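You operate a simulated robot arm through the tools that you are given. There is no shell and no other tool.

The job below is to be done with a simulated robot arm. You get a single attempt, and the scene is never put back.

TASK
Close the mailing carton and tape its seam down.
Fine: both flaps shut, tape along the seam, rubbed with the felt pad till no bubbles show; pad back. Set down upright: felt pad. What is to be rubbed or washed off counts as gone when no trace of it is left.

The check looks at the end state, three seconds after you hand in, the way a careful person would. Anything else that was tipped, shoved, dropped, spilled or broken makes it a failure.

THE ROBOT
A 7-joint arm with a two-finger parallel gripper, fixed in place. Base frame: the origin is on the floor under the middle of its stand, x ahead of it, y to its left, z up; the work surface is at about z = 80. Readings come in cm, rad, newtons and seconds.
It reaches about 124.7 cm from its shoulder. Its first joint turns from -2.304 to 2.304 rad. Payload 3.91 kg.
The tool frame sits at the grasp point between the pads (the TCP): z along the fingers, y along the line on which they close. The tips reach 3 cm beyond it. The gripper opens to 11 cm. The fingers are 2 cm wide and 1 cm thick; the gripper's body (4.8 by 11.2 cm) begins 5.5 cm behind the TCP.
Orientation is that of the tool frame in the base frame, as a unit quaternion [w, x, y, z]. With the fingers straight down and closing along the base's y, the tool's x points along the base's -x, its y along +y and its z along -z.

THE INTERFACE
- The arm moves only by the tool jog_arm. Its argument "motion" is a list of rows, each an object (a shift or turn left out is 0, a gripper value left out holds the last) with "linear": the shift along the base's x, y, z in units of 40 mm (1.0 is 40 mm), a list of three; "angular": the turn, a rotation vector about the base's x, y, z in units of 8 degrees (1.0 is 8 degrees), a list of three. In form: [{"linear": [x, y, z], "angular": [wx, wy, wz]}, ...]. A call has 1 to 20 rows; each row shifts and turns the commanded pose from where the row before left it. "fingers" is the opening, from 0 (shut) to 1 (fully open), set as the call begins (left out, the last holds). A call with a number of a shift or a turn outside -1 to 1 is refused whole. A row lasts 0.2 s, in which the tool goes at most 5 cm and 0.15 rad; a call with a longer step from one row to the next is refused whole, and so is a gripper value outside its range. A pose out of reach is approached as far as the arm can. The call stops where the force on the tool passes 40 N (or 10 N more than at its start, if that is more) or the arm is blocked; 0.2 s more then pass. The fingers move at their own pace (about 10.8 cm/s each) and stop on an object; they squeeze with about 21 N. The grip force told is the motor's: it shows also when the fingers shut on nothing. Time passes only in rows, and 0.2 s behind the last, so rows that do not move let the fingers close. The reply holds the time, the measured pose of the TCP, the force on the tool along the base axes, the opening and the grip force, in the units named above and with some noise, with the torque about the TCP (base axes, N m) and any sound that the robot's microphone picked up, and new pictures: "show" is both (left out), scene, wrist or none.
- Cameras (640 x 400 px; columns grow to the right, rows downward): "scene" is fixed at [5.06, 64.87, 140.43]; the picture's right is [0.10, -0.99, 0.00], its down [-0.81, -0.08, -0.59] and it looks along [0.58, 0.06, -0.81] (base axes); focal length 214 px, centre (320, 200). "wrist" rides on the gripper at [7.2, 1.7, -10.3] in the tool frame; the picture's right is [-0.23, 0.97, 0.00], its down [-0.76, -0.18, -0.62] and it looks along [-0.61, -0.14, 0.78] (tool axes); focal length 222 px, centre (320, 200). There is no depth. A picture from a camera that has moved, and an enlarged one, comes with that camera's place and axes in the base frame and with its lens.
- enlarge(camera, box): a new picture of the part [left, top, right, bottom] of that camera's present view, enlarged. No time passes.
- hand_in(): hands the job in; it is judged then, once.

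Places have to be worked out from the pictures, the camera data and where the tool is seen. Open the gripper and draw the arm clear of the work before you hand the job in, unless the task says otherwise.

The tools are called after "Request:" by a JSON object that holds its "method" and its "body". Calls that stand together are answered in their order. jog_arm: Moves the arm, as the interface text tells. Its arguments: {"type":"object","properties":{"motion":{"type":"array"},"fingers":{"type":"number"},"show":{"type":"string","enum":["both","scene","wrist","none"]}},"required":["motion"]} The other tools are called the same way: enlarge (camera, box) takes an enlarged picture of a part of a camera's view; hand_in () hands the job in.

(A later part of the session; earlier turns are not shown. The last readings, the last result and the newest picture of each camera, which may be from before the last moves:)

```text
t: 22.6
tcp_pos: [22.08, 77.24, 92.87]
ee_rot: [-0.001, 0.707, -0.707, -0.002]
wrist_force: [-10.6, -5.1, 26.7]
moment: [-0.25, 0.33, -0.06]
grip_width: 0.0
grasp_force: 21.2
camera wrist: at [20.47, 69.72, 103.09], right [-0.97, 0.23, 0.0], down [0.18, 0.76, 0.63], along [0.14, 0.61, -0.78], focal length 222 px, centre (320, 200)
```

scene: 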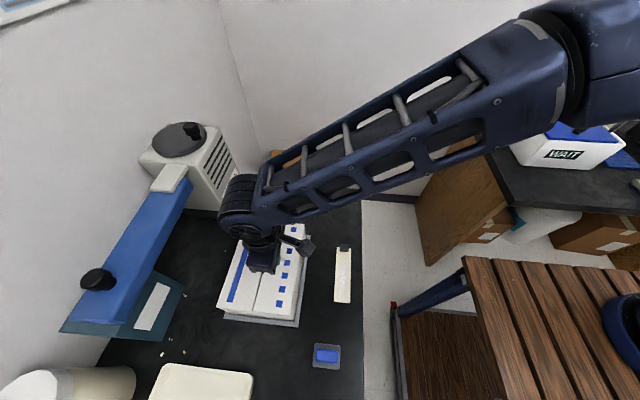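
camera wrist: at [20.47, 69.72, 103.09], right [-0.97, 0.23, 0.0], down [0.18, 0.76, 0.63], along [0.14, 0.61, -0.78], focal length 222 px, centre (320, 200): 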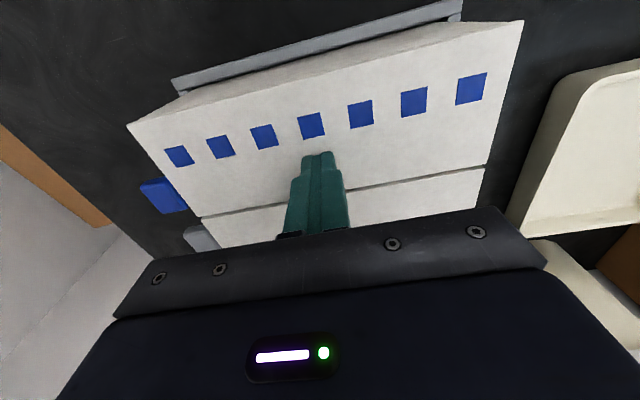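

Right flap seated at z≈89.85 (firm 27 N). I retreat up and move over to look closely at the tape and its black block, opening the fingers.

Request:
{"method": "jog_arm", "body": {"motion": [{"linear": [0.0, 0.0, 0.5]}, {"linear": [0.0, 0.0, 0.8]}, {"linear": [0.0, 0.0, 0.8]}, {"linear": [0.0, -0.9, 0.4]}, {"linear": [0.0, -0.9, 0.0]}, {"linear": [0.0, -0.9, 0.0]}, {"linear": [0.0, -0.9, 0.0]}, {"linear": [0.0, -0.9, 0.0]}, {"linear": [0.0, -0.9, -0.4]}, {"linear": [0.2, 0.0, -0.9]}, {"linear": [0.2, 0.0, -0.9]}]}}

Request:
{"method": "jog_arm", "body": {"motion": [{"linear": [0.0, 0.0, 0.0]}, {"linear": [0.0, 0.0, 0.0]}, {"linear": [0.0, 0.0, 0.0]}], "fingers": 1}}

Request:
{"method": "enlarge", "body": {"camera": "wrist", "box": [180, 90, 440, 230]}}

Request:
{"method": "enlarge", "body": {"camera": "scene", "box": [190, 190, 370, 340]}}

```text
t: 25.0
tcp_pos: [23.86, 55.42, 93.54]
ee_rot: [0.0, -0.707, 0.707, 0.0]
wrist_force: [-0.4, 0.0, -0.4]
moment: [-0.03, -0.02, 0.01]
grip_width: 0.0
grasp_force: 20.5
camera wrist: at [22.19, 48.01, 103.84], right [-0.97, 0.23, 0.0], down [0.18, 0.76, 0.62], along [0.14, 0.61, -0.78], focal length 222 px, centre (320, 200)
```

scene: 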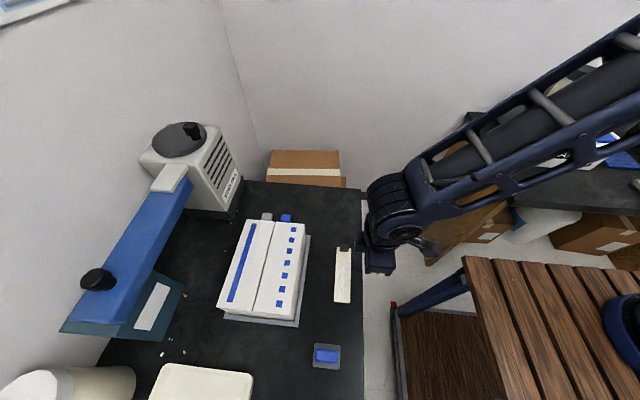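
wrist: 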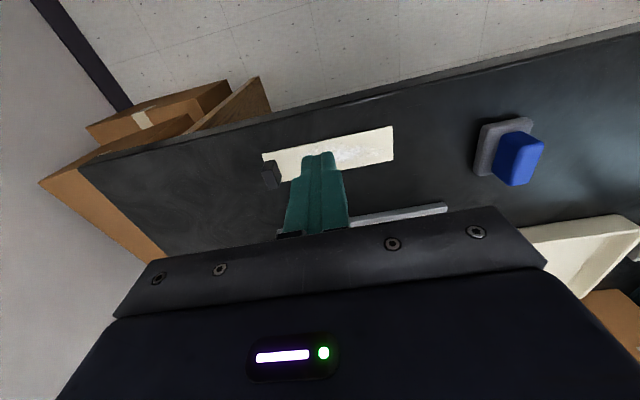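

```text
t: 25.8
tcp_pos: [23.85, 55.51, 93.52]
ee_rot: [0.0, 0.707, -0.707, 0.0]
wrist_force: [0.2, 0.4, 0.0]
moment: [-0.02, -0.03, -0.01]
grip_width: 11.0
grasp_force: 0.0
camera wrist: at [22.21, 48.05, 103.85], right [-0.97, 0.23, 0.0], down [0.18, 0.76, 0.62], along [0.14, 0.61, -0.78], focal length 222 px, centre (320, 200)
```

scene: 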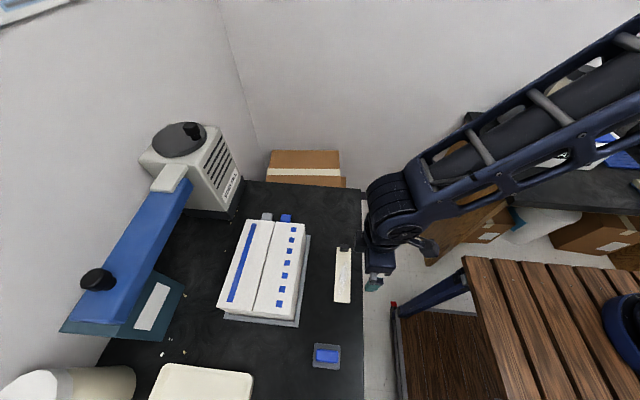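
wrist: 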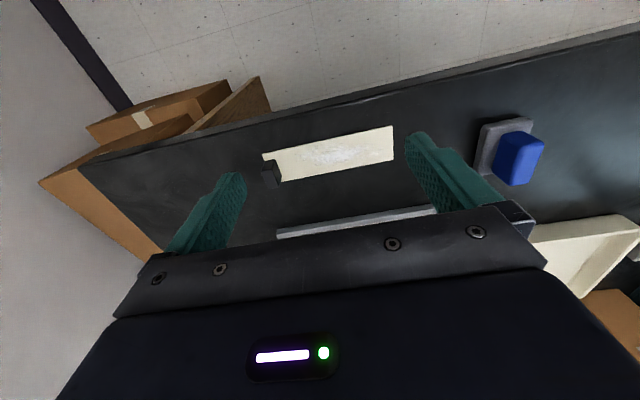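

```text
2.46 times, centred on (310, 160) of wrist
camera zoom: at [22.21, 48.05, 103.85], right [-0.97, 0.23, 0.0], down [0.18, 0.76, 0.62], along [0.14, 0.61, -0.78], focal length 547 px, centre (345, 298)
```

zoom: 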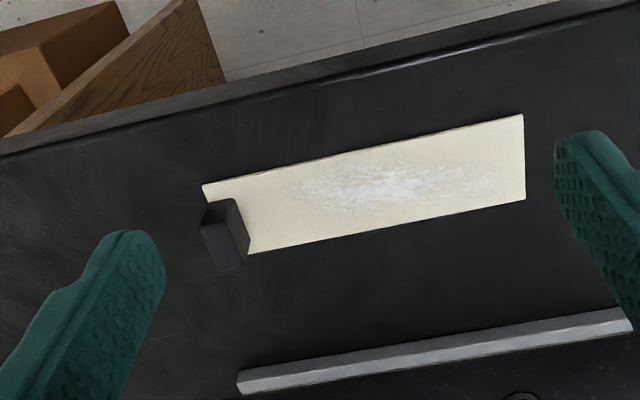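

```text
2.67 times, centred on (280, 265) of scene
camera zoom: at [5.06, 64.87, 140.43], right [0.1, -0.99, 0.0], down [-0.81, -0.08, -0.59], along [0.58, 0.06, -0.81], focal length 572 px, centre (427, 27)
```

zoom: 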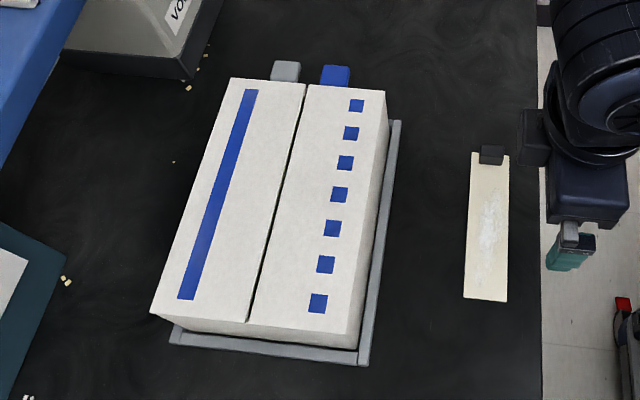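

Both flaps lie shut. Tape works out to x 16.6–31.4, y 58.3–62.4. I zoom in on the block and the felt pad.

Request:
{"method": "enlarge", "body": {"camera": "wrist", "box": [245, 135, 325, 195]}}

Request:
{"method": "enlarge", "body": {"camera": "wrist", "box": [450, 100, 570, 200]}}

Request:
{"method": "enlarge", "body": {"camera": "scene", "box": [320, 235, 370, 270]}}

Request:
{"method": "enlarge", "body": {"camera": "scene", "box": [300, 335, 350, 375]}}

```text
6.67 times, centred on (285, 165) of wrist
camera zoom: at [22.21, 48.05, 103.85], right [-0.97, 0.23, 0.0], down [0.18, 0.76, 0.62], along [0.14, 0.61, -0.78], focal length 1481 px, centre (553, 433)
```

zoom: 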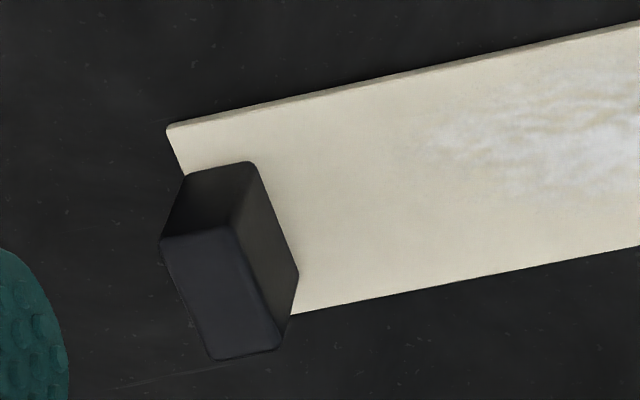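

```text
4.00 times, centred on (510, 150) of wrist
camera zoom: at [22.21, 48.05, 103.85], right [-0.97, 0.23, 0.0], down [0.18, 0.76, 0.62], along [0.14, 0.61, -0.78], focal length 888 px, centre (-440, 400)
```

zoom: 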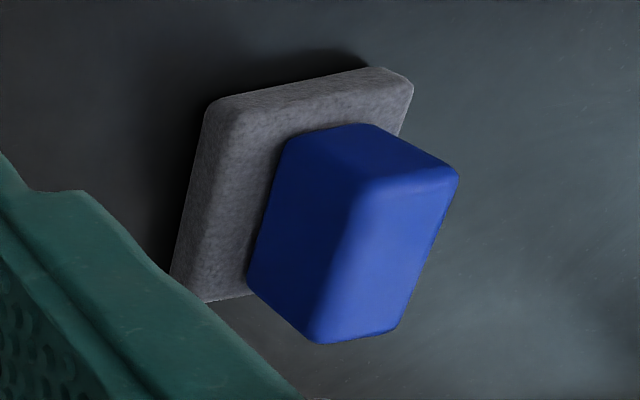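

```text
11.43 times, centred on (345, 252) of scene
camera zoom: at [5.06, 64.87, 140.43], right [0.1, -0.99, 0.0], down [-0.81, -0.08, -0.59], along [0.58, 0.06, -0.81], focal length 2451 px, centre (34, -400)
```

zoom: 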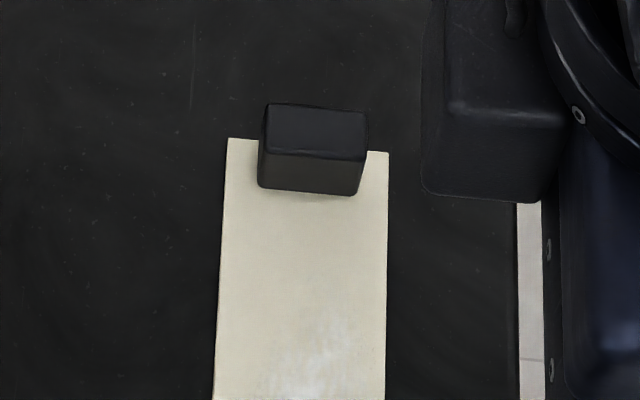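

```text
10.00 times, centred on (325, 355) of scene
camera zoom: at [5.06, 64.87, 140.43], right [0.1, -0.99, 0.0], down [-0.81, -0.08, -0.59], along [0.58, 0.06, -0.81], focal length 2145 px, centre (270, -1350)
```

zoom: 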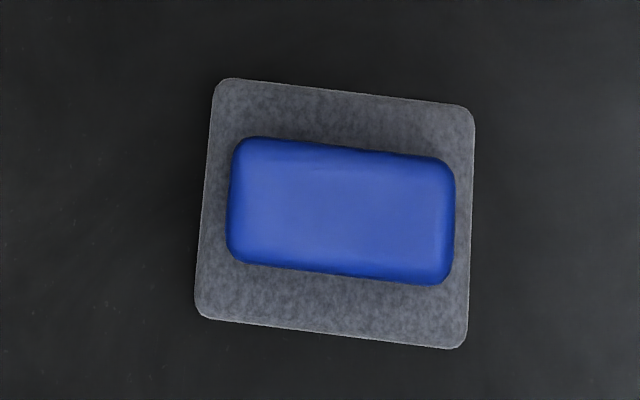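

The tape's black block measures about 1.25 × 2.45 × 2.4 cm, centred near (30.8, 60.3), top z≈82.8; the pad's handle is about 2.1 × 4.6 cm centred near (4.8, 63.4), top z≈84. I move above the block with the fingers partly open, closing along x.

Request:
{"method": "jog_arm", "body": {"motion": [{"linear": [0.58, 0.4, 0.0]}, {"linear": [0.58, 0.4, 0.0]}, {"linear": [0.58, 0.4, 0.0]}, {"linear": [0.0, 0.0, -0.5]}, {"linear": [0.0, 0.0, -0.5]}], "fingers": 0.5}}

Request:
{"method": "enlarge", "body": {"camera": "wrist", "box": [240, 110, 400, 230]}}

Request:
{"method": "enlarge", "body": {"camera": "scene", "box": [310, 220, 380, 270]}}

```text
t: 27.0
tcp_pos: [30.72, 60.23, 89.8]
ee_rot: [0.0, 0.707, -0.707, 0.0]
wrist_force: [0.4, -0.1, 0.0]
moment: [-0.03, -0.01, 0.01]
grip_width: 5.48
grasp_force: 0.1
camera wrist: at [29.06, 52.77, 100.11], right [-0.97, 0.23, 0.0], down [0.18, 0.76, 0.62], along [0.14, 0.61, -0.78], focal length 222 px, centre (320, 200)
```

scene: 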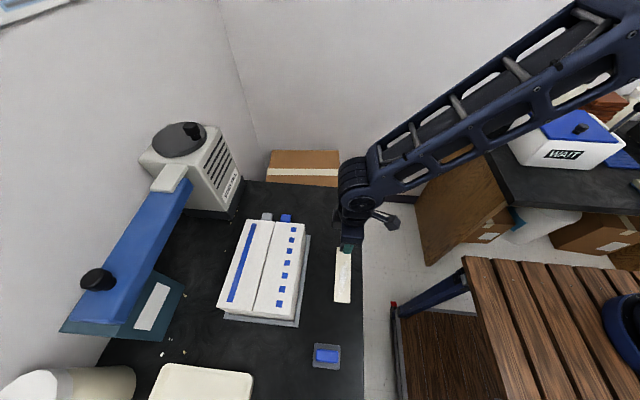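
wrist: 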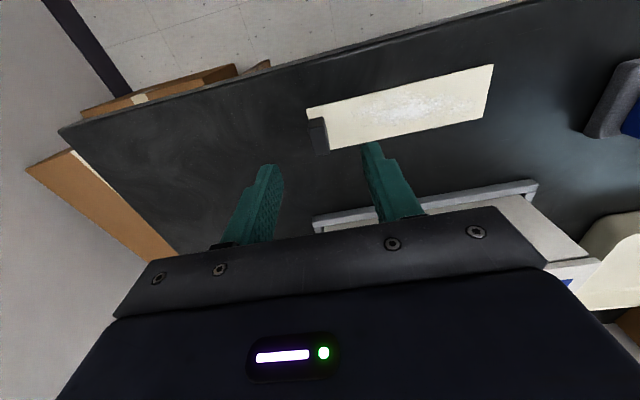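

```text
3.33 times, centred on (320, 170) of wrist
camera zoom: at [29.06, 52.77, 100.11], right [-0.97, 0.23, 0.0], down [0.18, 0.76, 0.62], along [0.14, 0.61, -0.78], focal length 740 px, centre (320, 300)
```

zoom: 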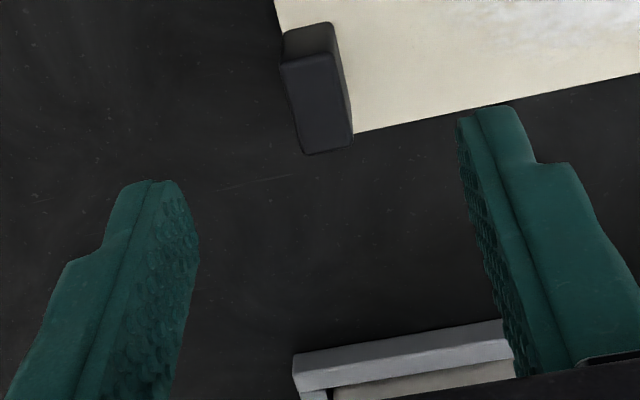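

```text
8.00 times, centred on (345, 245) of scene
camera zoom: at [5.06, 64.87, 140.43], right [0.1, -0.99, 0.0], down [-0.81, -0.08, -0.59], along [0.58, 0.06, -0.81], focal length 1716 px, centre (120, -160)
```

zoom: 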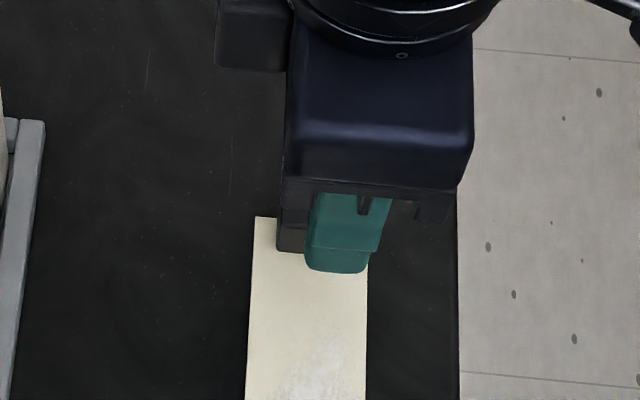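

The TCP is centred over the block (block centre ≈ (30.8, 60.3)). I descend to TCP z≈84 and then close.

Request:
{"method": "jog_arm", "body": {"motion": [{"linear": [0.015, 0.02, -0.5]}, {"linear": [0.0, 0.0, -0.5]}, {"linear": [0.0, 0.0, -0.3]}, {"linear": [0.0, 0.0, -0.15]}, {"linear": [0.0, 0.0, 0.0]}]}}

Request:
{"method": "enlarge", "body": {"camera": "wrist", "box": [240, 80, 400, 220]}}

```text
t: 28.2
tcp_pos: [30.64, 60.35, 84.1]
ee_rot: [-0.001, -0.707, 0.708, 0.0]
wrist_force: [-0.1, 0.2, -0.3]
moment: [0.01, -0.03, 0.0]
grip_width: 5.51
grasp_force: 0.0
camera wrist: at [29.04, 53.05, 94.38], right [-0.97, 0.23, 0.0], down [0.18, 0.76, 0.62], along [0.14, 0.61, -0.78], focal length 222 px, centre (320, 200)
```

scene: 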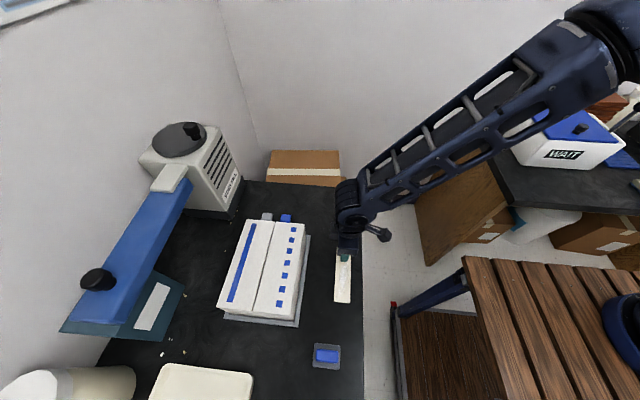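
wrist: 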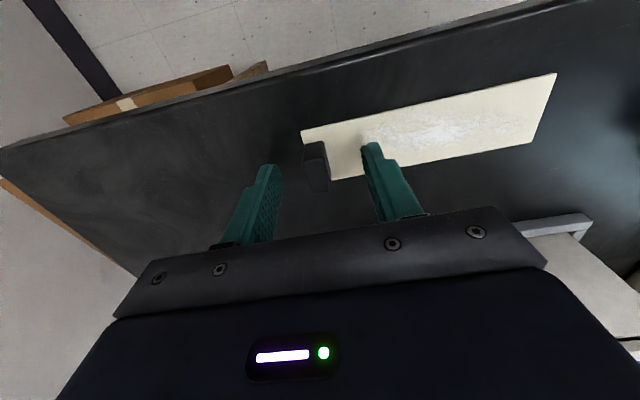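

```text
2.86 times, centred on (320, 150) of wrist
camera zoom: at [29.04, 53.05, 94.38], right [-0.97, 0.23, 0.0], down [0.18, 0.76, 0.62], along [0.14, 0.61, -0.78], focal length 635 px, centre (320, 343)
```

zoom: 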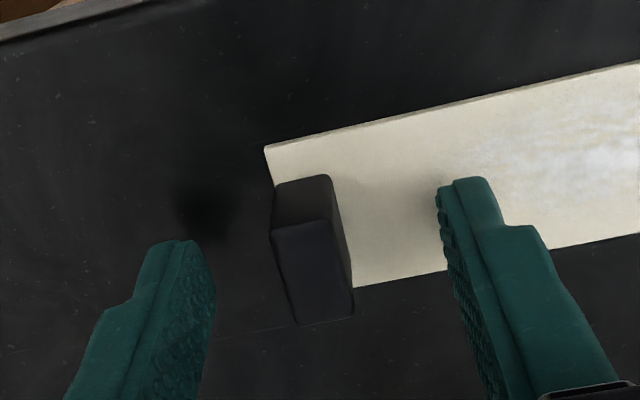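

Block centre is about (30.85, 60.25). I nudge +x by 0.15 cm and close on the block.

Request:
{"method": "jog_arm", "body": {"motion": [{"linear": [0.04, 0.0, 0.0]}, {"linear": [0.0, 0.0, 0.0]}], "show": "none"}}

Request:
{"method": "jog_arm", "body": {"motion": [{"linear": [0.0, 0.0, 0.0]}, {"linear": [0.0, 0.0, 0.0]}, {"linear": [0.0, 0.0, 0.0]}, {"linear": [0.0, 0.0, 0.0]}], "fingers": 0}}

```text
t: 28.8
tcp_pos: [30.83, 60.53, 84.03]
ee_rot: [0.0, -0.707, 0.707, 0.0]
wrist_force: [-0.2, 0.3, -0.4]
moment: [0.0, -0.01, 0.02]
grip_width: 5.48
grasp_force: 0.0
```

```text
t: 29.8
tcp_pos: [31.02, 60.48, 84.1]
ee_rot: [0.0, 0.707, -0.707, -0.001]
wrist_force: [-0.5, 1.1, -0.3]
moment: [0.02, 0.01, 0.02]
grip_width: 1.26
grasp_force: 21.2
camera wrist: at [29.21, 53.02, 94.39], right [-0.97, 0.23, 0.0], down [0.18, 0.76, 0.62], along [0.14, 0.61, -0.78], focal length 222 px, centre (320, 200)
```

scene: 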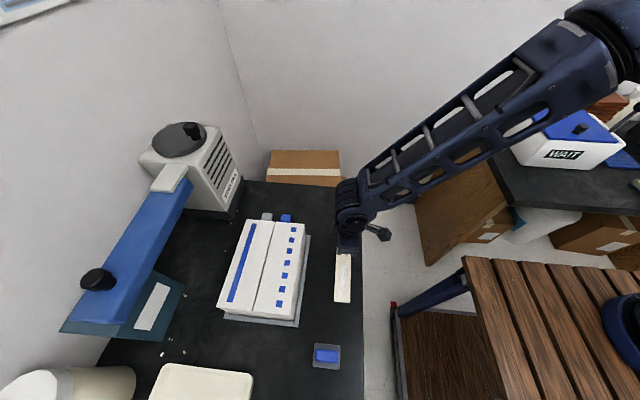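
wrist: 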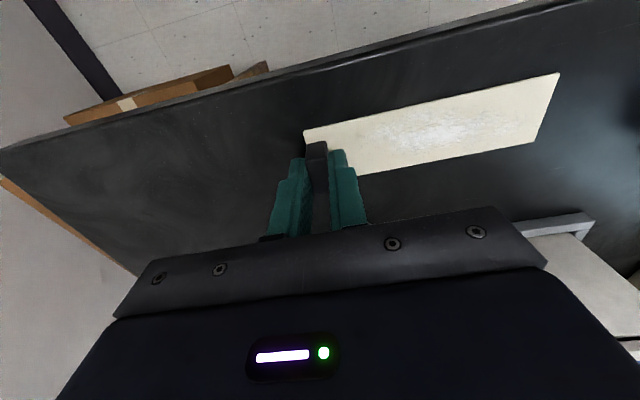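

The grip holds the block (1.26 cm). I lift a little and check the tape follows level.

Request:
{"method": "jog_arm", "body": {"motion": [{"linear": [0.0, 0.0, 0.15]}, {"linear": [0.0, 0.0, 0.3]}, {"linear": [0.0, 0.0, 0.6]}, {"linear": [0.0, 0.0, 0.6]}, {"linear": [0.0, 0.0, 0.6]}, {"linear": [0.0, 0.0, 0.0]}]}}

Request:
{"method": "enlarge", "body": {"camera": "scene", "box": [280, 210, 380, 310]}}

```text
t: 31.2
tcp_pos: [30.82, 60.37, 92.74]
ee_rot: [-0.001, 0.707, -0.707, -0.001]
wrist_force: [-0.2, 0.4, 0.1]
moment: [-0.02, -0.02, -0.04]
grip_width: 1.23
grasp_force: 20.7
camera wrist: at [29.26, 53.01, 103.15], right [-0.97, 0.23, 0.0], down [0.18, 0.76, 0.62], along [0.14, 0.61, -0.78], focal length 222 px, centre (320, 200)
```

scene: 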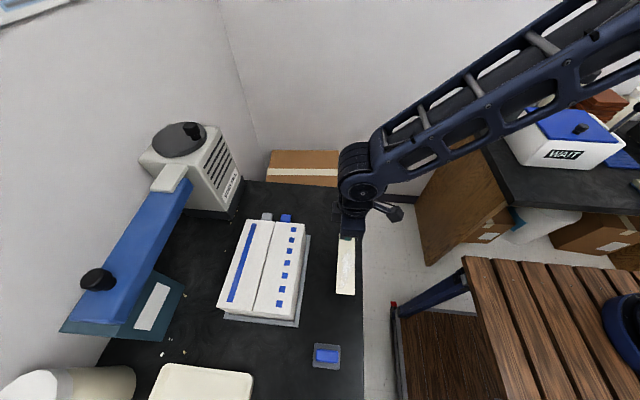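
wrist: 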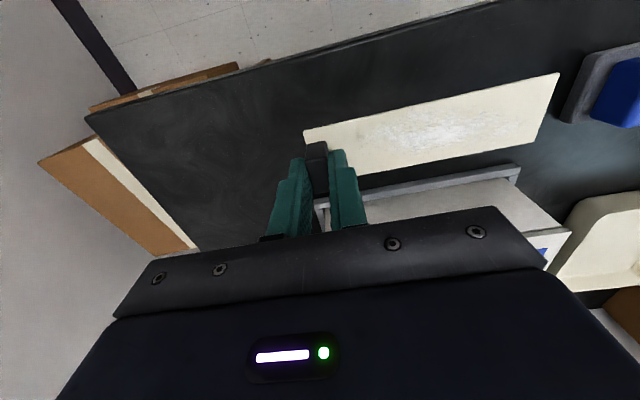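

```text
4.00 times, centred on (330, 260) of scene
camera zoom: at [5.06, 64.87, 140.43], right [0.1, -0.99, 0.0], down [-0.81, -0.08, -0.59], along [0.58, 0.06, -0.81], focal length 858 px, centre (280, -40)
```

zoom: 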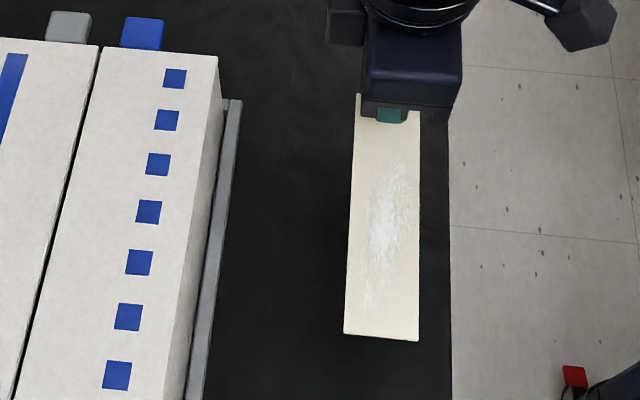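

The tape lifts rigidly and stays level in the grip. I carry it over the seam: target TCP about (28.6, 79.95), first at z≈100.

Request:
{"method": "jog_arm", "body": {"motion": [{"linear": [0.0, 0.0, 0.7]}, {"linear": [0.0, 0.0, 0.7]}, {"linear": [-0.09, 0.7, 0.4]}, {"linear": [-0.09, 0.7, 0.0]}, {"linear": [-0.09, 0.7, 0.0]}, {"linear": [-0.09, 0.7, 0.0]}, {"linear": [-0.09, 0.7, 0.0]}, {"linear": [-0.09, 0.7, 0.0]}, {"linear": [0.0, 0.7, 0.0]}, {"linear": [0.0, 0.0, 0.0]}]}}

Request:
{"method": "enlarge", "body": {"camera": "scene", "box": [200, 200, 320, 330]}}

Request:
{"method": "enlarge", "body": {"camera": "wrist", "box": [260, 0, 640, 240]}}

```text
t: 33.4
tcp_pos: [28.76, 80.1, 100.35]
ee_rot: [0.0, 0.707, -0.707, -0.001]
wrist_force: [-0.1, -1.0, -0.1]
moment: [0.03, 0.0, 0.0]
grip_width: 1.25
grasp_force: 21.4
camera wrist: at [27.18, 72.65, 110.53], right [-0.97, 0.23, 0.0], down [0.18, 0.76, 0.62], along [0.14, 0.61, -0.78], focal length 222 px, centre (320, 200)
```

scene: 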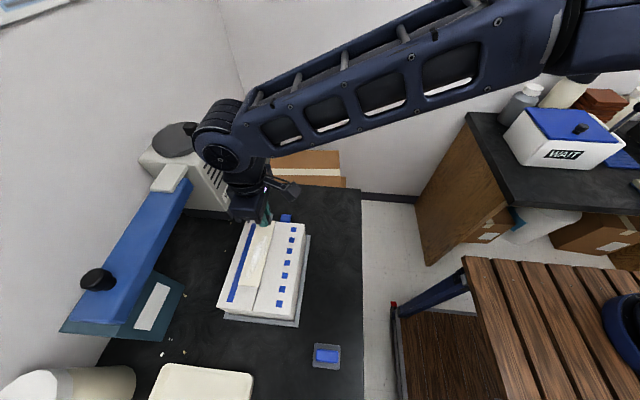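
wrist: 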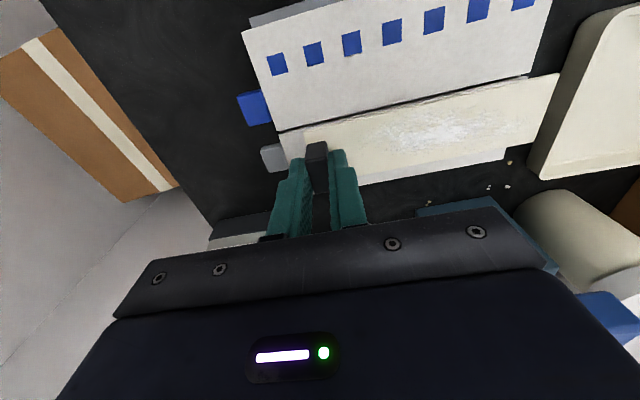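

```text
3.08 times, centred on (260, 265) of scene
camera zoom: at [5.06, 64.87, 140.43], right [0.1, -0.99, 0.0], down [-0.81, -0.08, -0.59], along [0.58, 0.06, -0.81], focal length 660 px, centre (505, 0)
```

zoom: 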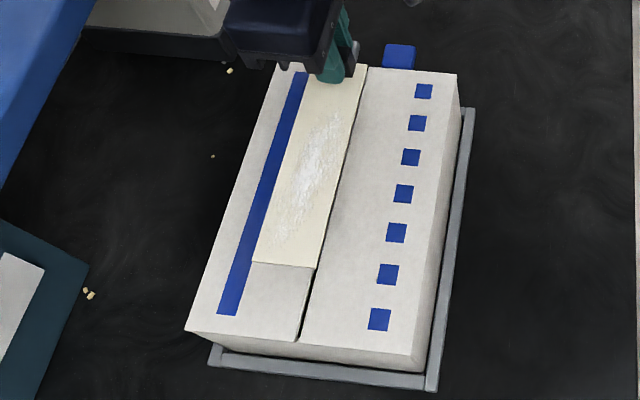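

```text
1.67 times, centred on (450, 120) of wrist
camera zoom: at [27.18, 72.65, 110.53], right [-0.97, 0.23, 0.0], down [0.18, 0.76, 0.62], along [0.14, 0.61, -0.78], focal length 370 px, centre (103, 333)
```

zoom: 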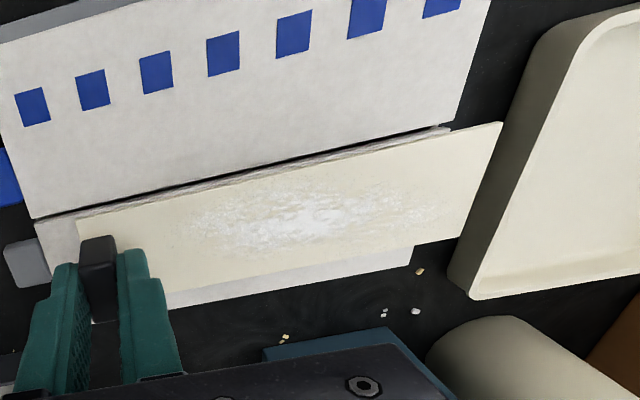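

Tape centre projects to about (21.7, 79.95) and the seam averages y≈79.87, so it is well aligned. I lower to just above the expected contact (TCP z≈93.9).

Request:
{"method": "jog_arm", "body": {"motion": [{"linear": [0.0, -0.02, -0.5]}, {"linear": [0.0, 0.0, -0.5]}, {"linear": [0.0, 0.0, -0.3]}, {"linear": [0.0, 0.0, -0.15]}, {"linear": [0.0, 0.0, 0.0]}]}}

Request:
{"method": "enlarge", "body": {"camera": "scene", "box": [200, 200, 320, 330]}}

Request:
{"method": "enlarge", "body": {"camera": "wrist", "box": [260, 0, 640, 240]}}

```text
t: 34.6
tcp_pos: [28.59, 79.82, 94.42]
ee_rot: [0.0, 0.707, -0.707, 0.0]
wrist_force: [-0.4, 0.7, -0.1]
moment: [0.01, 0.0, -0.01]
grip_width: 1.23
grasp_force: 21.4
camera wrist: at [27.05, 72.34, 104.68], right [-0.97, 0.23, 0.0], down [0.18, 0.76, 0.62], along [0.14, 0.61, -0.78], focal length 222 px, centre (320, 200)
```

scene: 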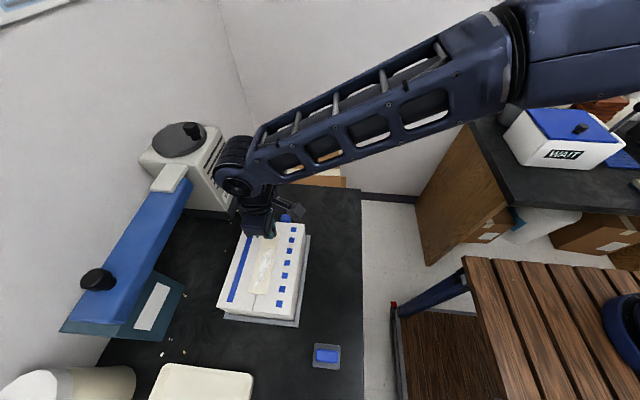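
wrist: 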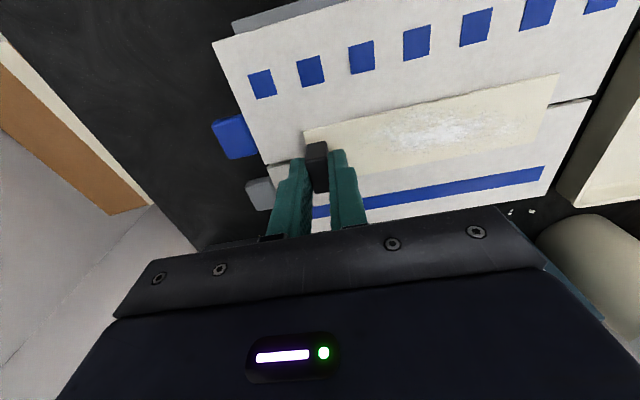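

```text
3.08 times, centred on (260, 265) of scene
camera zoom: at [5.06, 64.87, 140.43], right [0.1, -0.99, 0.0], down [-0.81, -0.08, -0.59], along [0.58, 0.06, -0.81], focal length 660 px, centre (505, 0)
```

zoom: 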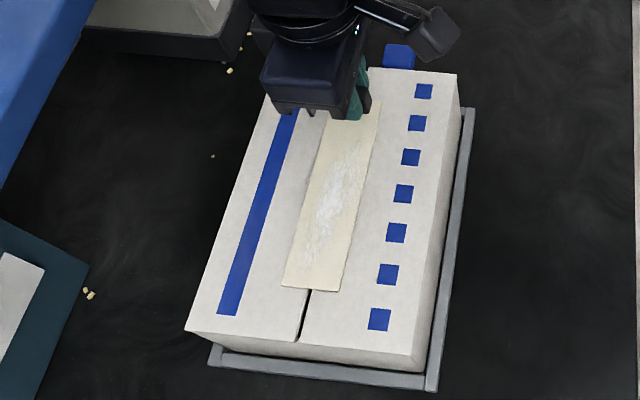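

```text
1.67 times, centred on (450, 120) of wrist
camera zoom: at [27.05, 72.34, 104.68], right [-0.97, 0.23, 0.0], down [0.18, 0.76, 0.62], along [0.14, 0.61, -0.78], focal length 370 px, centre (103, 333)
```

zoom: 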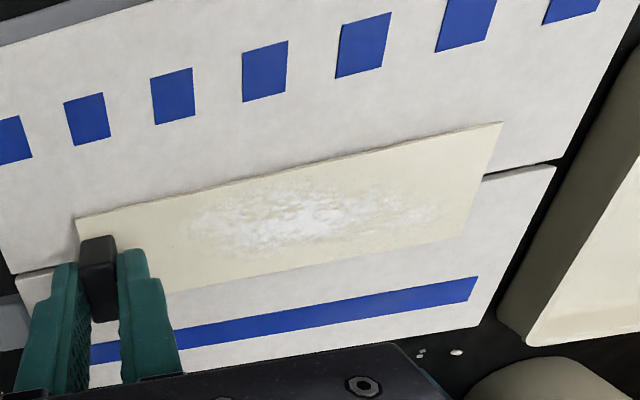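

The tape is well centred over the seam in both views. I lower the last half centimetre in 1–2 mm steps until contact.

Request:
{"method": "jog_arm", "body": {"motion": [{"linear": [0.0, 0.0, -0.05]}, {"linear": [0.0, 0.0, -0.05]}, {"linear": [0.0, 0.0, -0.04]}, {"linear": [0.0, 0.0, 0.0]}], "show": "wrist"}}

```text
t: 35.6
tcp_pos: [28.7, 79.9, 93.82]
ee_rot: [0.001, 0.707, -0.707, 0.0]
wrist_force: [3.1, -4.5, 7.8]
moment: [-0.19, -0.07, 0.01]
grip_width: 1.25
grasp_force: 20.9
camera wrist: at [27.07, 72.49, 104.17], right [-0.97, 0.23, 0.0], down [0.18, 0.76, 0.62], along [0.14, 0.61, -0.78], focal length 222 px, centre (320, 200)
```

wrist: 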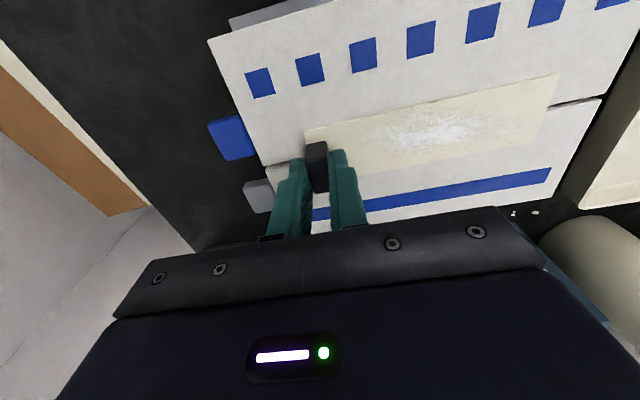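

Contact at about 8 N. I press slightly more so the tape sits flat, then open the fingers.

Request:
{"method": "jog_arm", "body": {"motion": [{"linear": [0.0, 0.0, -0.025]}, {"linear": [0.0, 0.0, 0.0]}, {"linear": [0.0, 0.0, 0.0]}], "show": "none"}}

Request:
{"method": "jog_arm", "body": {"motion": [{"linear": [0.0, 0.0, 0.0]}, {"linear": [0.0, 0.0, 0.0]}, {"linear": [0.0, 0.0, 0.0]}], "fingers": 0.45}}

```text
t: 36.4
tcp_pos: [28.69, 80.02, 93.68]
ee_rot: [0.0, 0.707, -0.707, -0.001]
wrist_force: [1.9, -6.2, 21.9]
moment: [-0.12, -0.01, 0.02]
grip_width: 1.25
grasp_force: 20.8
```

```text
t: 37.2
tcp_pos: [28.67, 79.94, 93.74]
ee_rot: [0.0, 0.707, -0.707, 0.0]
wrist_force: [0.1, 1.1, 0.9]
moment: [-0.02, 0.0, -0.01]
grip_width: 4.94
grasp_force: 0.0
camera wrist: at [27.09, 72.51, 103.97], right [-0.97, 0.23, 0.0], down [0.18, 0.76, 0.62], along [0.14, 0.61, -0.78], focal length 222 px, centre (320, 200)
```

scene: 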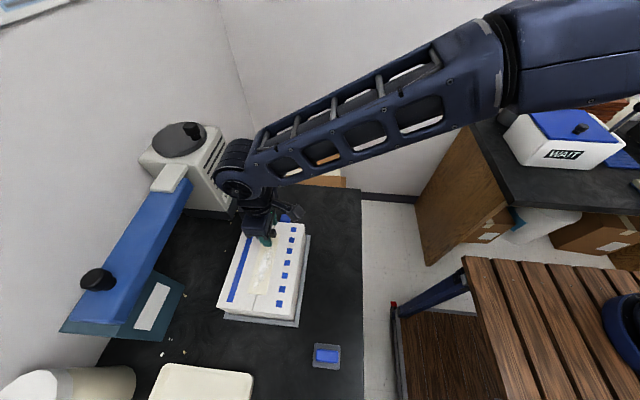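
wrist: 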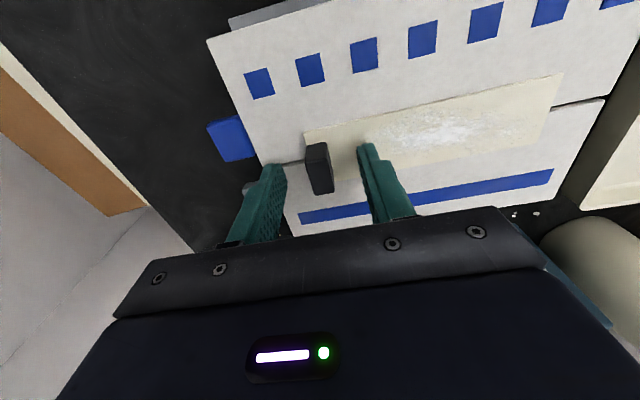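

Released; the tape lies flat. I lift straight up and travel to above the felt pad.

Request:
{"method": "jog_arm", "body": {"motion": [{"linear": [0.0, 0.0, 0.3]}, {"linear": [0.0, 0.0, 0.8]}, {"linear": [0.0, 0.0, 0.8]}, {"linear": [0.0, 0.0, 0.6]}, {"linear": [-0.85, -0.59, 0.0]}, {"linear": [-0.85, -0.59, 0.0]}, {"linear": [-0.85, -0.59, 0.0]}, {"linear": [-0.85, -0.59, 0.0]}, {"linear": [-0.85, -0.59, -0.2]}, {"linear": [-0.85, -0.59, -0.4]}, {"linear": [-0.85, -0.59, -0.6]}, {"linear": [0.0, 0.0, -0.6]}, {"linear": [0.0, 0.0, -0.6]}]}}

Request:
{"method": "enlarge", "body": {"camera": "scene", "box": [200, 200, 320, 330]}}

Request:
{"method": "enlarge", "body": {"camera": "wrist", "box": [240, 80, 400, 220]}}

```text
t: 40.0
tcp_pos: [4.87, 63.5, 94.08]
ee_rot: [0.001, -0.707, 0.707, 0.0]
wrist_force: [0.9, 0.3, 0.1]
moment: [0.03, 0.02, 0.01]
grip_width: 4.95
grasp_force: 0.2
camera wrist: at [3.3, 56.02, 104.43], right [-0.97, 0.23, 0.0], down [0.18, 0.76, 0.62], along [0.14, 0.61, -0.78], focal length 222 px, centre (320, 200)
```

scene: 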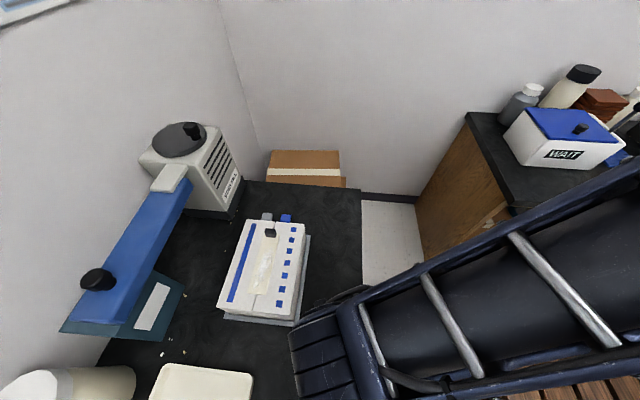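
wrist: 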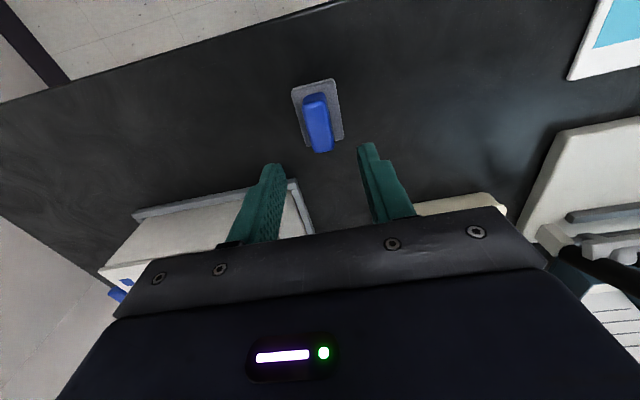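

```text
3.08 times, centred on (260, 265) of scene
camera zoom: at [5.06, 64.87, 140.43], right [0.1, -0.99, 0.0], down [-0.81, -0.08, -0.59], along [0.58, 0.06, -0.81], focal length 660 px, centre (505, 0)
```

zoom: 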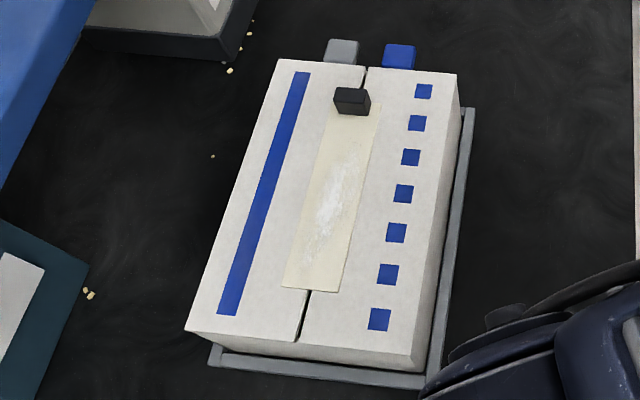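

```text
2.86 times, centred on (320, 150) of wrist
camera zoom: at [3.3, 56.02, 104.43], right [-0.97, 0.23, 0.0], down [0.18, 0.76, 0.62], along [0.14, 0.61, -0.78], focal length 635 px, centre (320, 343)
```

zoom: 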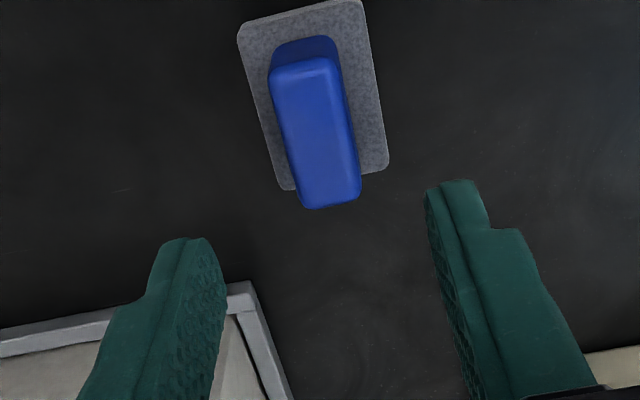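

The tape sits neatly along the seam. The handle centre is about (5.0, 63.55); I descend around it to TCP z≈84.9.

Request:
{"method": "jog_arm", "body": {"motion": [{"linear": [0.03, 0.01, -0.6]}, {"linear": [0.0, 0.0, -0.6]}, {"linear": [0.0, 0.0, -0.5]}, {"linear": [0.0, 0.0, -0.35]}, {"linear": [0.0, 0.0, -0.25]}, {"linear": [0.0, 0.0, 0.0]}], "show": "wrist"}}

Request:
{"method": "enlarge", "body": {"camera": "wrist", "box": [240, 80, 400, 220]}}

```text
t: 41.4
tcp_pos: [5.11, 63.47, 84.99]
ee_rot: [-0.001, -0.707, 0.707, 0.0]
wrist_force: [0.4, -0.3, 0.1]
moment: [0.04, 0.0, -0.03]
grip_width: 4.96
grasp_force: 0.1
camera wrist: at [3.54, 56.13, 95.27], right [-0.97, 0.23, 0.0], down [0.18, 0.76, 0.62], along [0.14, 0.61, -0.78], focal length 222 px, centre (320, 200)
```

wrist: 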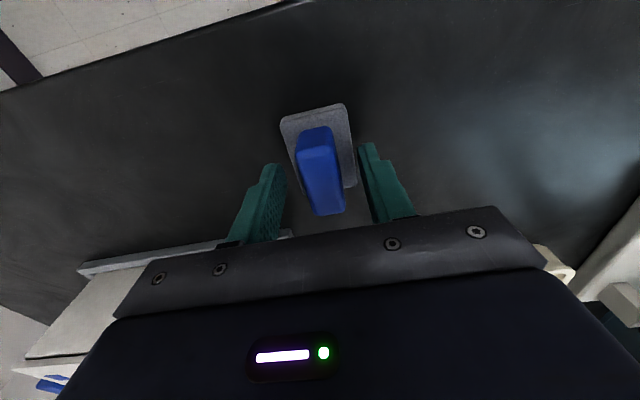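

```text
2.86 times, centred on (320, 150) of wrist
camera zoom: at [3.54, 56.13, 95.27], right [-0.97, 0.23, 0.0], down [0.18, 0.76, 0.62], along [0.14, 0.61, -0.78], focal length 635 px, centre (320, 343)
```

zoom: 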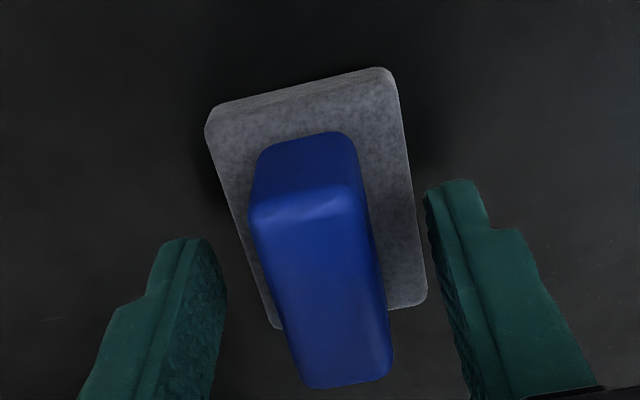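

The fingers straddle the handle (centre x≈5.1). I close the gripper on it.

Request:
{"method": "jog_arm", "body": {"motion": [{"linear": [0.0, 0.0, 0.0]}, {"linear": [0.0, 0.0, 0.0]}, {"linear": [0.0, 0.0, 0.0]}, {"linear": [0.0, 0.0, 0.0]}], "fingers": 0, "show": "wrist"}}

```text
t: 42.4
tcp_pos: [5.14, 63.51, 84.96]
ee_rot: [0.0, 0.707, -0.707, 0.0]
wrist_force: [0.5, -0.9, 0.0]
moment: [0.02, 0.04, 0.04]
grip_width: 2.18
grasp_force: 21.1
camera wrist: at [3.54, 56.13, 95.28], right [-0.97, 0.23, 0.0], down [0.18, 0.76, 0.62], along [0.14, 0.61, -0.78], focal length 222 px, centre (320, 200)
```

wrist: 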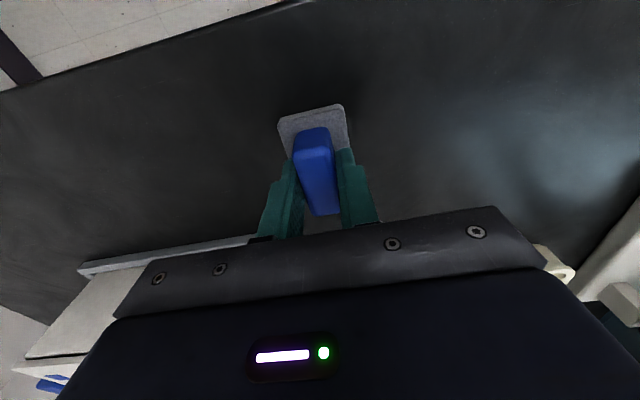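

Handle held (2.18 cm). I lift it and carry it above the middle of the tape at about (20.5, 79.95), staying clear of the black block.

Request:
{"method": "jog_arm", "body": {"motion": [{"linear": [0.0, 0.0, 0.2]}, {"linear": [0.0, 0.0, 0.5]}, {"linear": [0.0, 0.0, 0.8]}, {"linear": [0.0, 0.0, 0.8]}, {"linear": [0.0, 0.0, 0.8]}, {"linear": [0.0, 0.0, 0.8]}, {"linear": [0.0, 0.0, 0.35]}, {"linear": [0.55, 0.59, 0.0]}, {"linear": [0.55, 0.59, 0.0]}, {"linear": [0.55, 0.59, 0.0]}, {"linear": [0.55, 0.59, 0.0]}, {"linear": [0.55, 0.59, 0.0]}, {"linear": [0.55, 0.59, 0.0]}, {"linear": [0.55, 0.57, 0.0]}, {"linear": [0.0, 0.0, 0.0]}]}}

Request:
{"method": "enlarge", "body": {"camera": "wrist", "box": [180, 0, 520, 230]}}

```text
t: 45.6
tcp_pos: [20.47, 79.88, 101.86]
ee_rot: [0.001, -0.707, 0.707, 0.001]
wrist_force: [-0.4, 0.5, -1.3]
moment: [0.0, 0.01, 0.01]
grip_width: 2.16
grasp_force: 21.5
camera wrist: at [18.9, 72.44, 112.19], right [-0.97, 0.23, 0.0], down [0.18, 0.76, 0.62], along [0.14, 0.61, -0.78], focal length 222 px, centre (320, 200)
```

scene: 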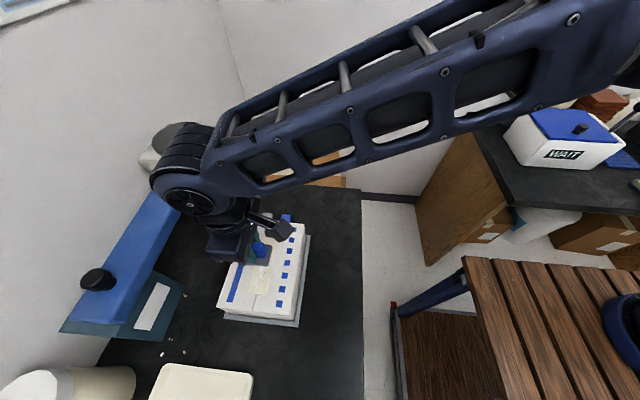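
wrist: 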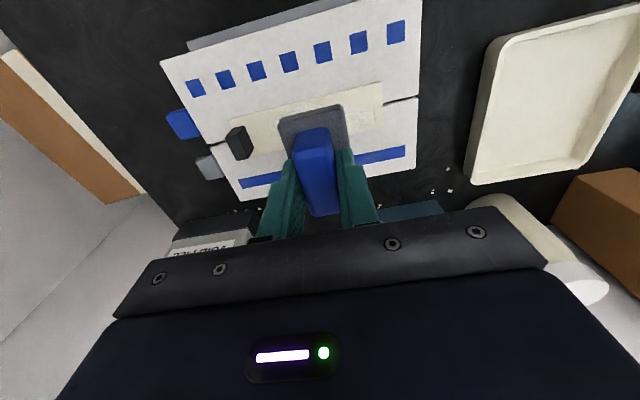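

```text
1.74 times, centred on (350, 115) of wrist
camera zoom: at [18.9, 72.44, 112.19], right [-0.97, 0.23, 0.0], down [0.18, 0.76, 0.62], along [0.14, 0.61, -0.78], focal length 386 px, centre (268, 348)
```

zoom: 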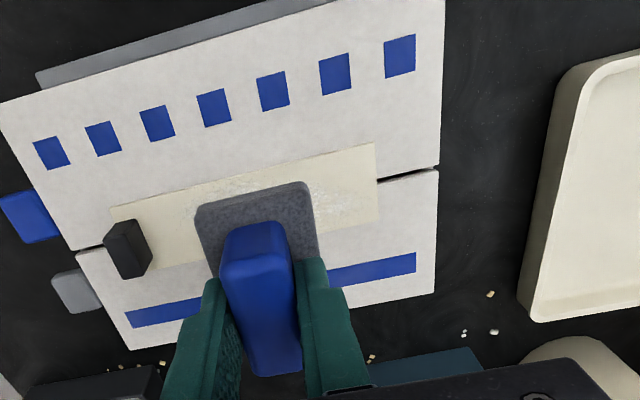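

The pad hangs level in the grip over the tape. I lower to just above the tape, then touch down gently.

Request:
{"method": "jog_arm", "body": {"motion": [{"linear": [0.0, 0.0, -0.5]}, {"linear": [0.0, 0.0, -0.5]}, {"linear": [0.0, 0.0, -0.35]}, {"linear": [0.0, 0.0, -0.15]}, {"linear": [0.0, 0.0, -0.08]}, {"linear": [0.0, 0.0, -0.05]}, {"linear": [0.0, 0.0, 0.0]}], "show": "wrist"}}

```text
t: 47.2
tcp_pos: [20.47, 80.03, 95.53]
ee_rot: [0.0, -0.707, 0.707, 0.0]
wrist_force: [0.8, -0.7, -1.1]
moment: [0.0, -0.03, 0.0]
grip_width: 2.15
grasp_force: 21.1
camera wrist: at [18.92, 72.46, 105.81], right [-0.97, 0.23, 0.0], down [0.18, 0.76, 0.62], along [0.14, 0.61, -0.78], focal length 222 px, centre (320, 200)
```

wrist: 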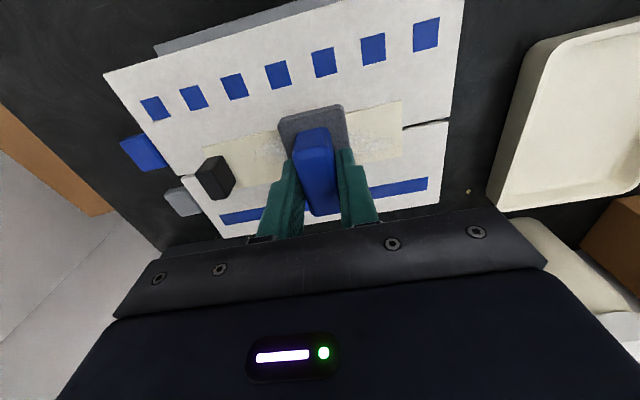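

Request:
{"method": "jog_arm", "body": {"motion": [{"linear": [0.0, 0.0, -0.05]}, {"linear": [0.0, 0.0, -0.04]}, {"linear": [0.0, 0.0, -0.03]}, {"linear": [0.0, 0.0, 0.0]}], "show": "none"}}

```text
t: 48.2
tcp_pos: [20.51, 79.95, 95.02]
ee_rot: [0.0, 0.707, -0.707, 0.0]
wrist_force: [3.7, 0.5, 11.8]
moment: [-0.03, -0.13, -0.03]
grip_width: 2.15
grasp_force: 21.3
```

Contact at ~12 N. I make a first short stroke along the seam and check that the tape stays put.

Request:
{"method": "jog_arm", "body": {"motion": [{"linear": [-0.2, 0.0, 0.0]}, {"linear": [-0.2, 0.0, 0.0]}, {"linear": [-0.2, 0.0, 0.0]}, {"linear": [0.2, 0.0, 0.0]}, {"linear": [0.2, 0.0, 0.0]}, {"linear": [0.2, 0.0, 0.0]}]}}

Request:
{"method": "enlarge", "body": {"camera": "wrist", "box": [180, 50, 480, 230]}}

```text
t: 49.6
tcp_pos: [20.19, 79.91, 94.95]
ee_rot: [0.0, 0.707, -0.707, 0.0]
wrist_force: [-7.3, 1.3, 17.5]
moment: [0.06, 0.21, -0.01]
grip_width: 2.18
grasp_force: 21.1
camera wrist: at [18.66, 72.41, 105.27], right [-0.97, 0.23, 0.0], down [0.18, 0.76, 0.62], along [0.14, 0.61, -0.78], focal length 222 px, centre (320, 200)
```

scene: 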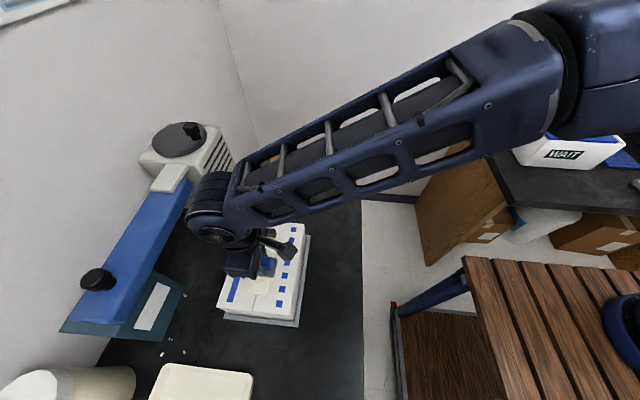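
wrist: 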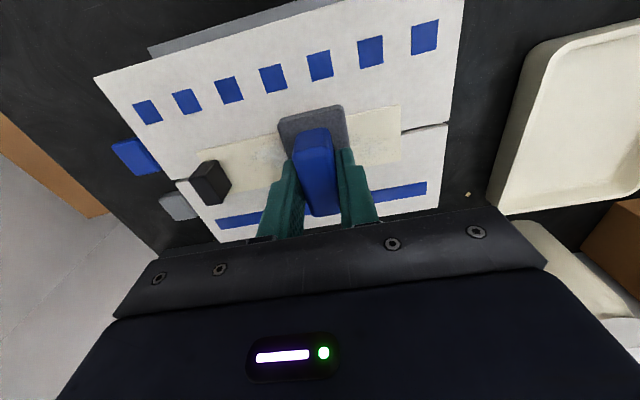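

```text
2.13 times, centred on (330, 140) of wrist
camera zoom: at [18.66, 72.41, 105.27], right [-0.97, 0.23, 0.0], down [0.18, 0.76, 0.62], along [0.14, 0.61, -0.78], focal length 474 px, centre (299, 328)
```

zoom: 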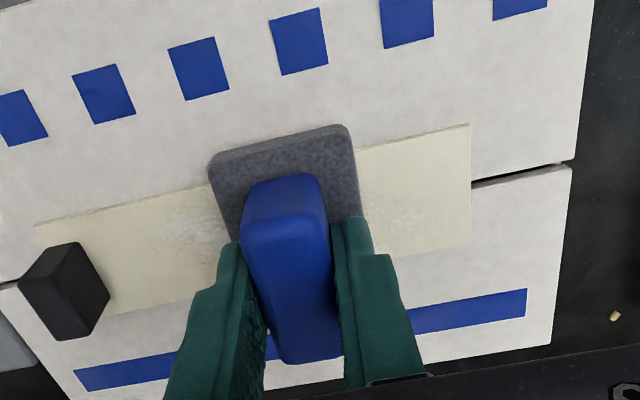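

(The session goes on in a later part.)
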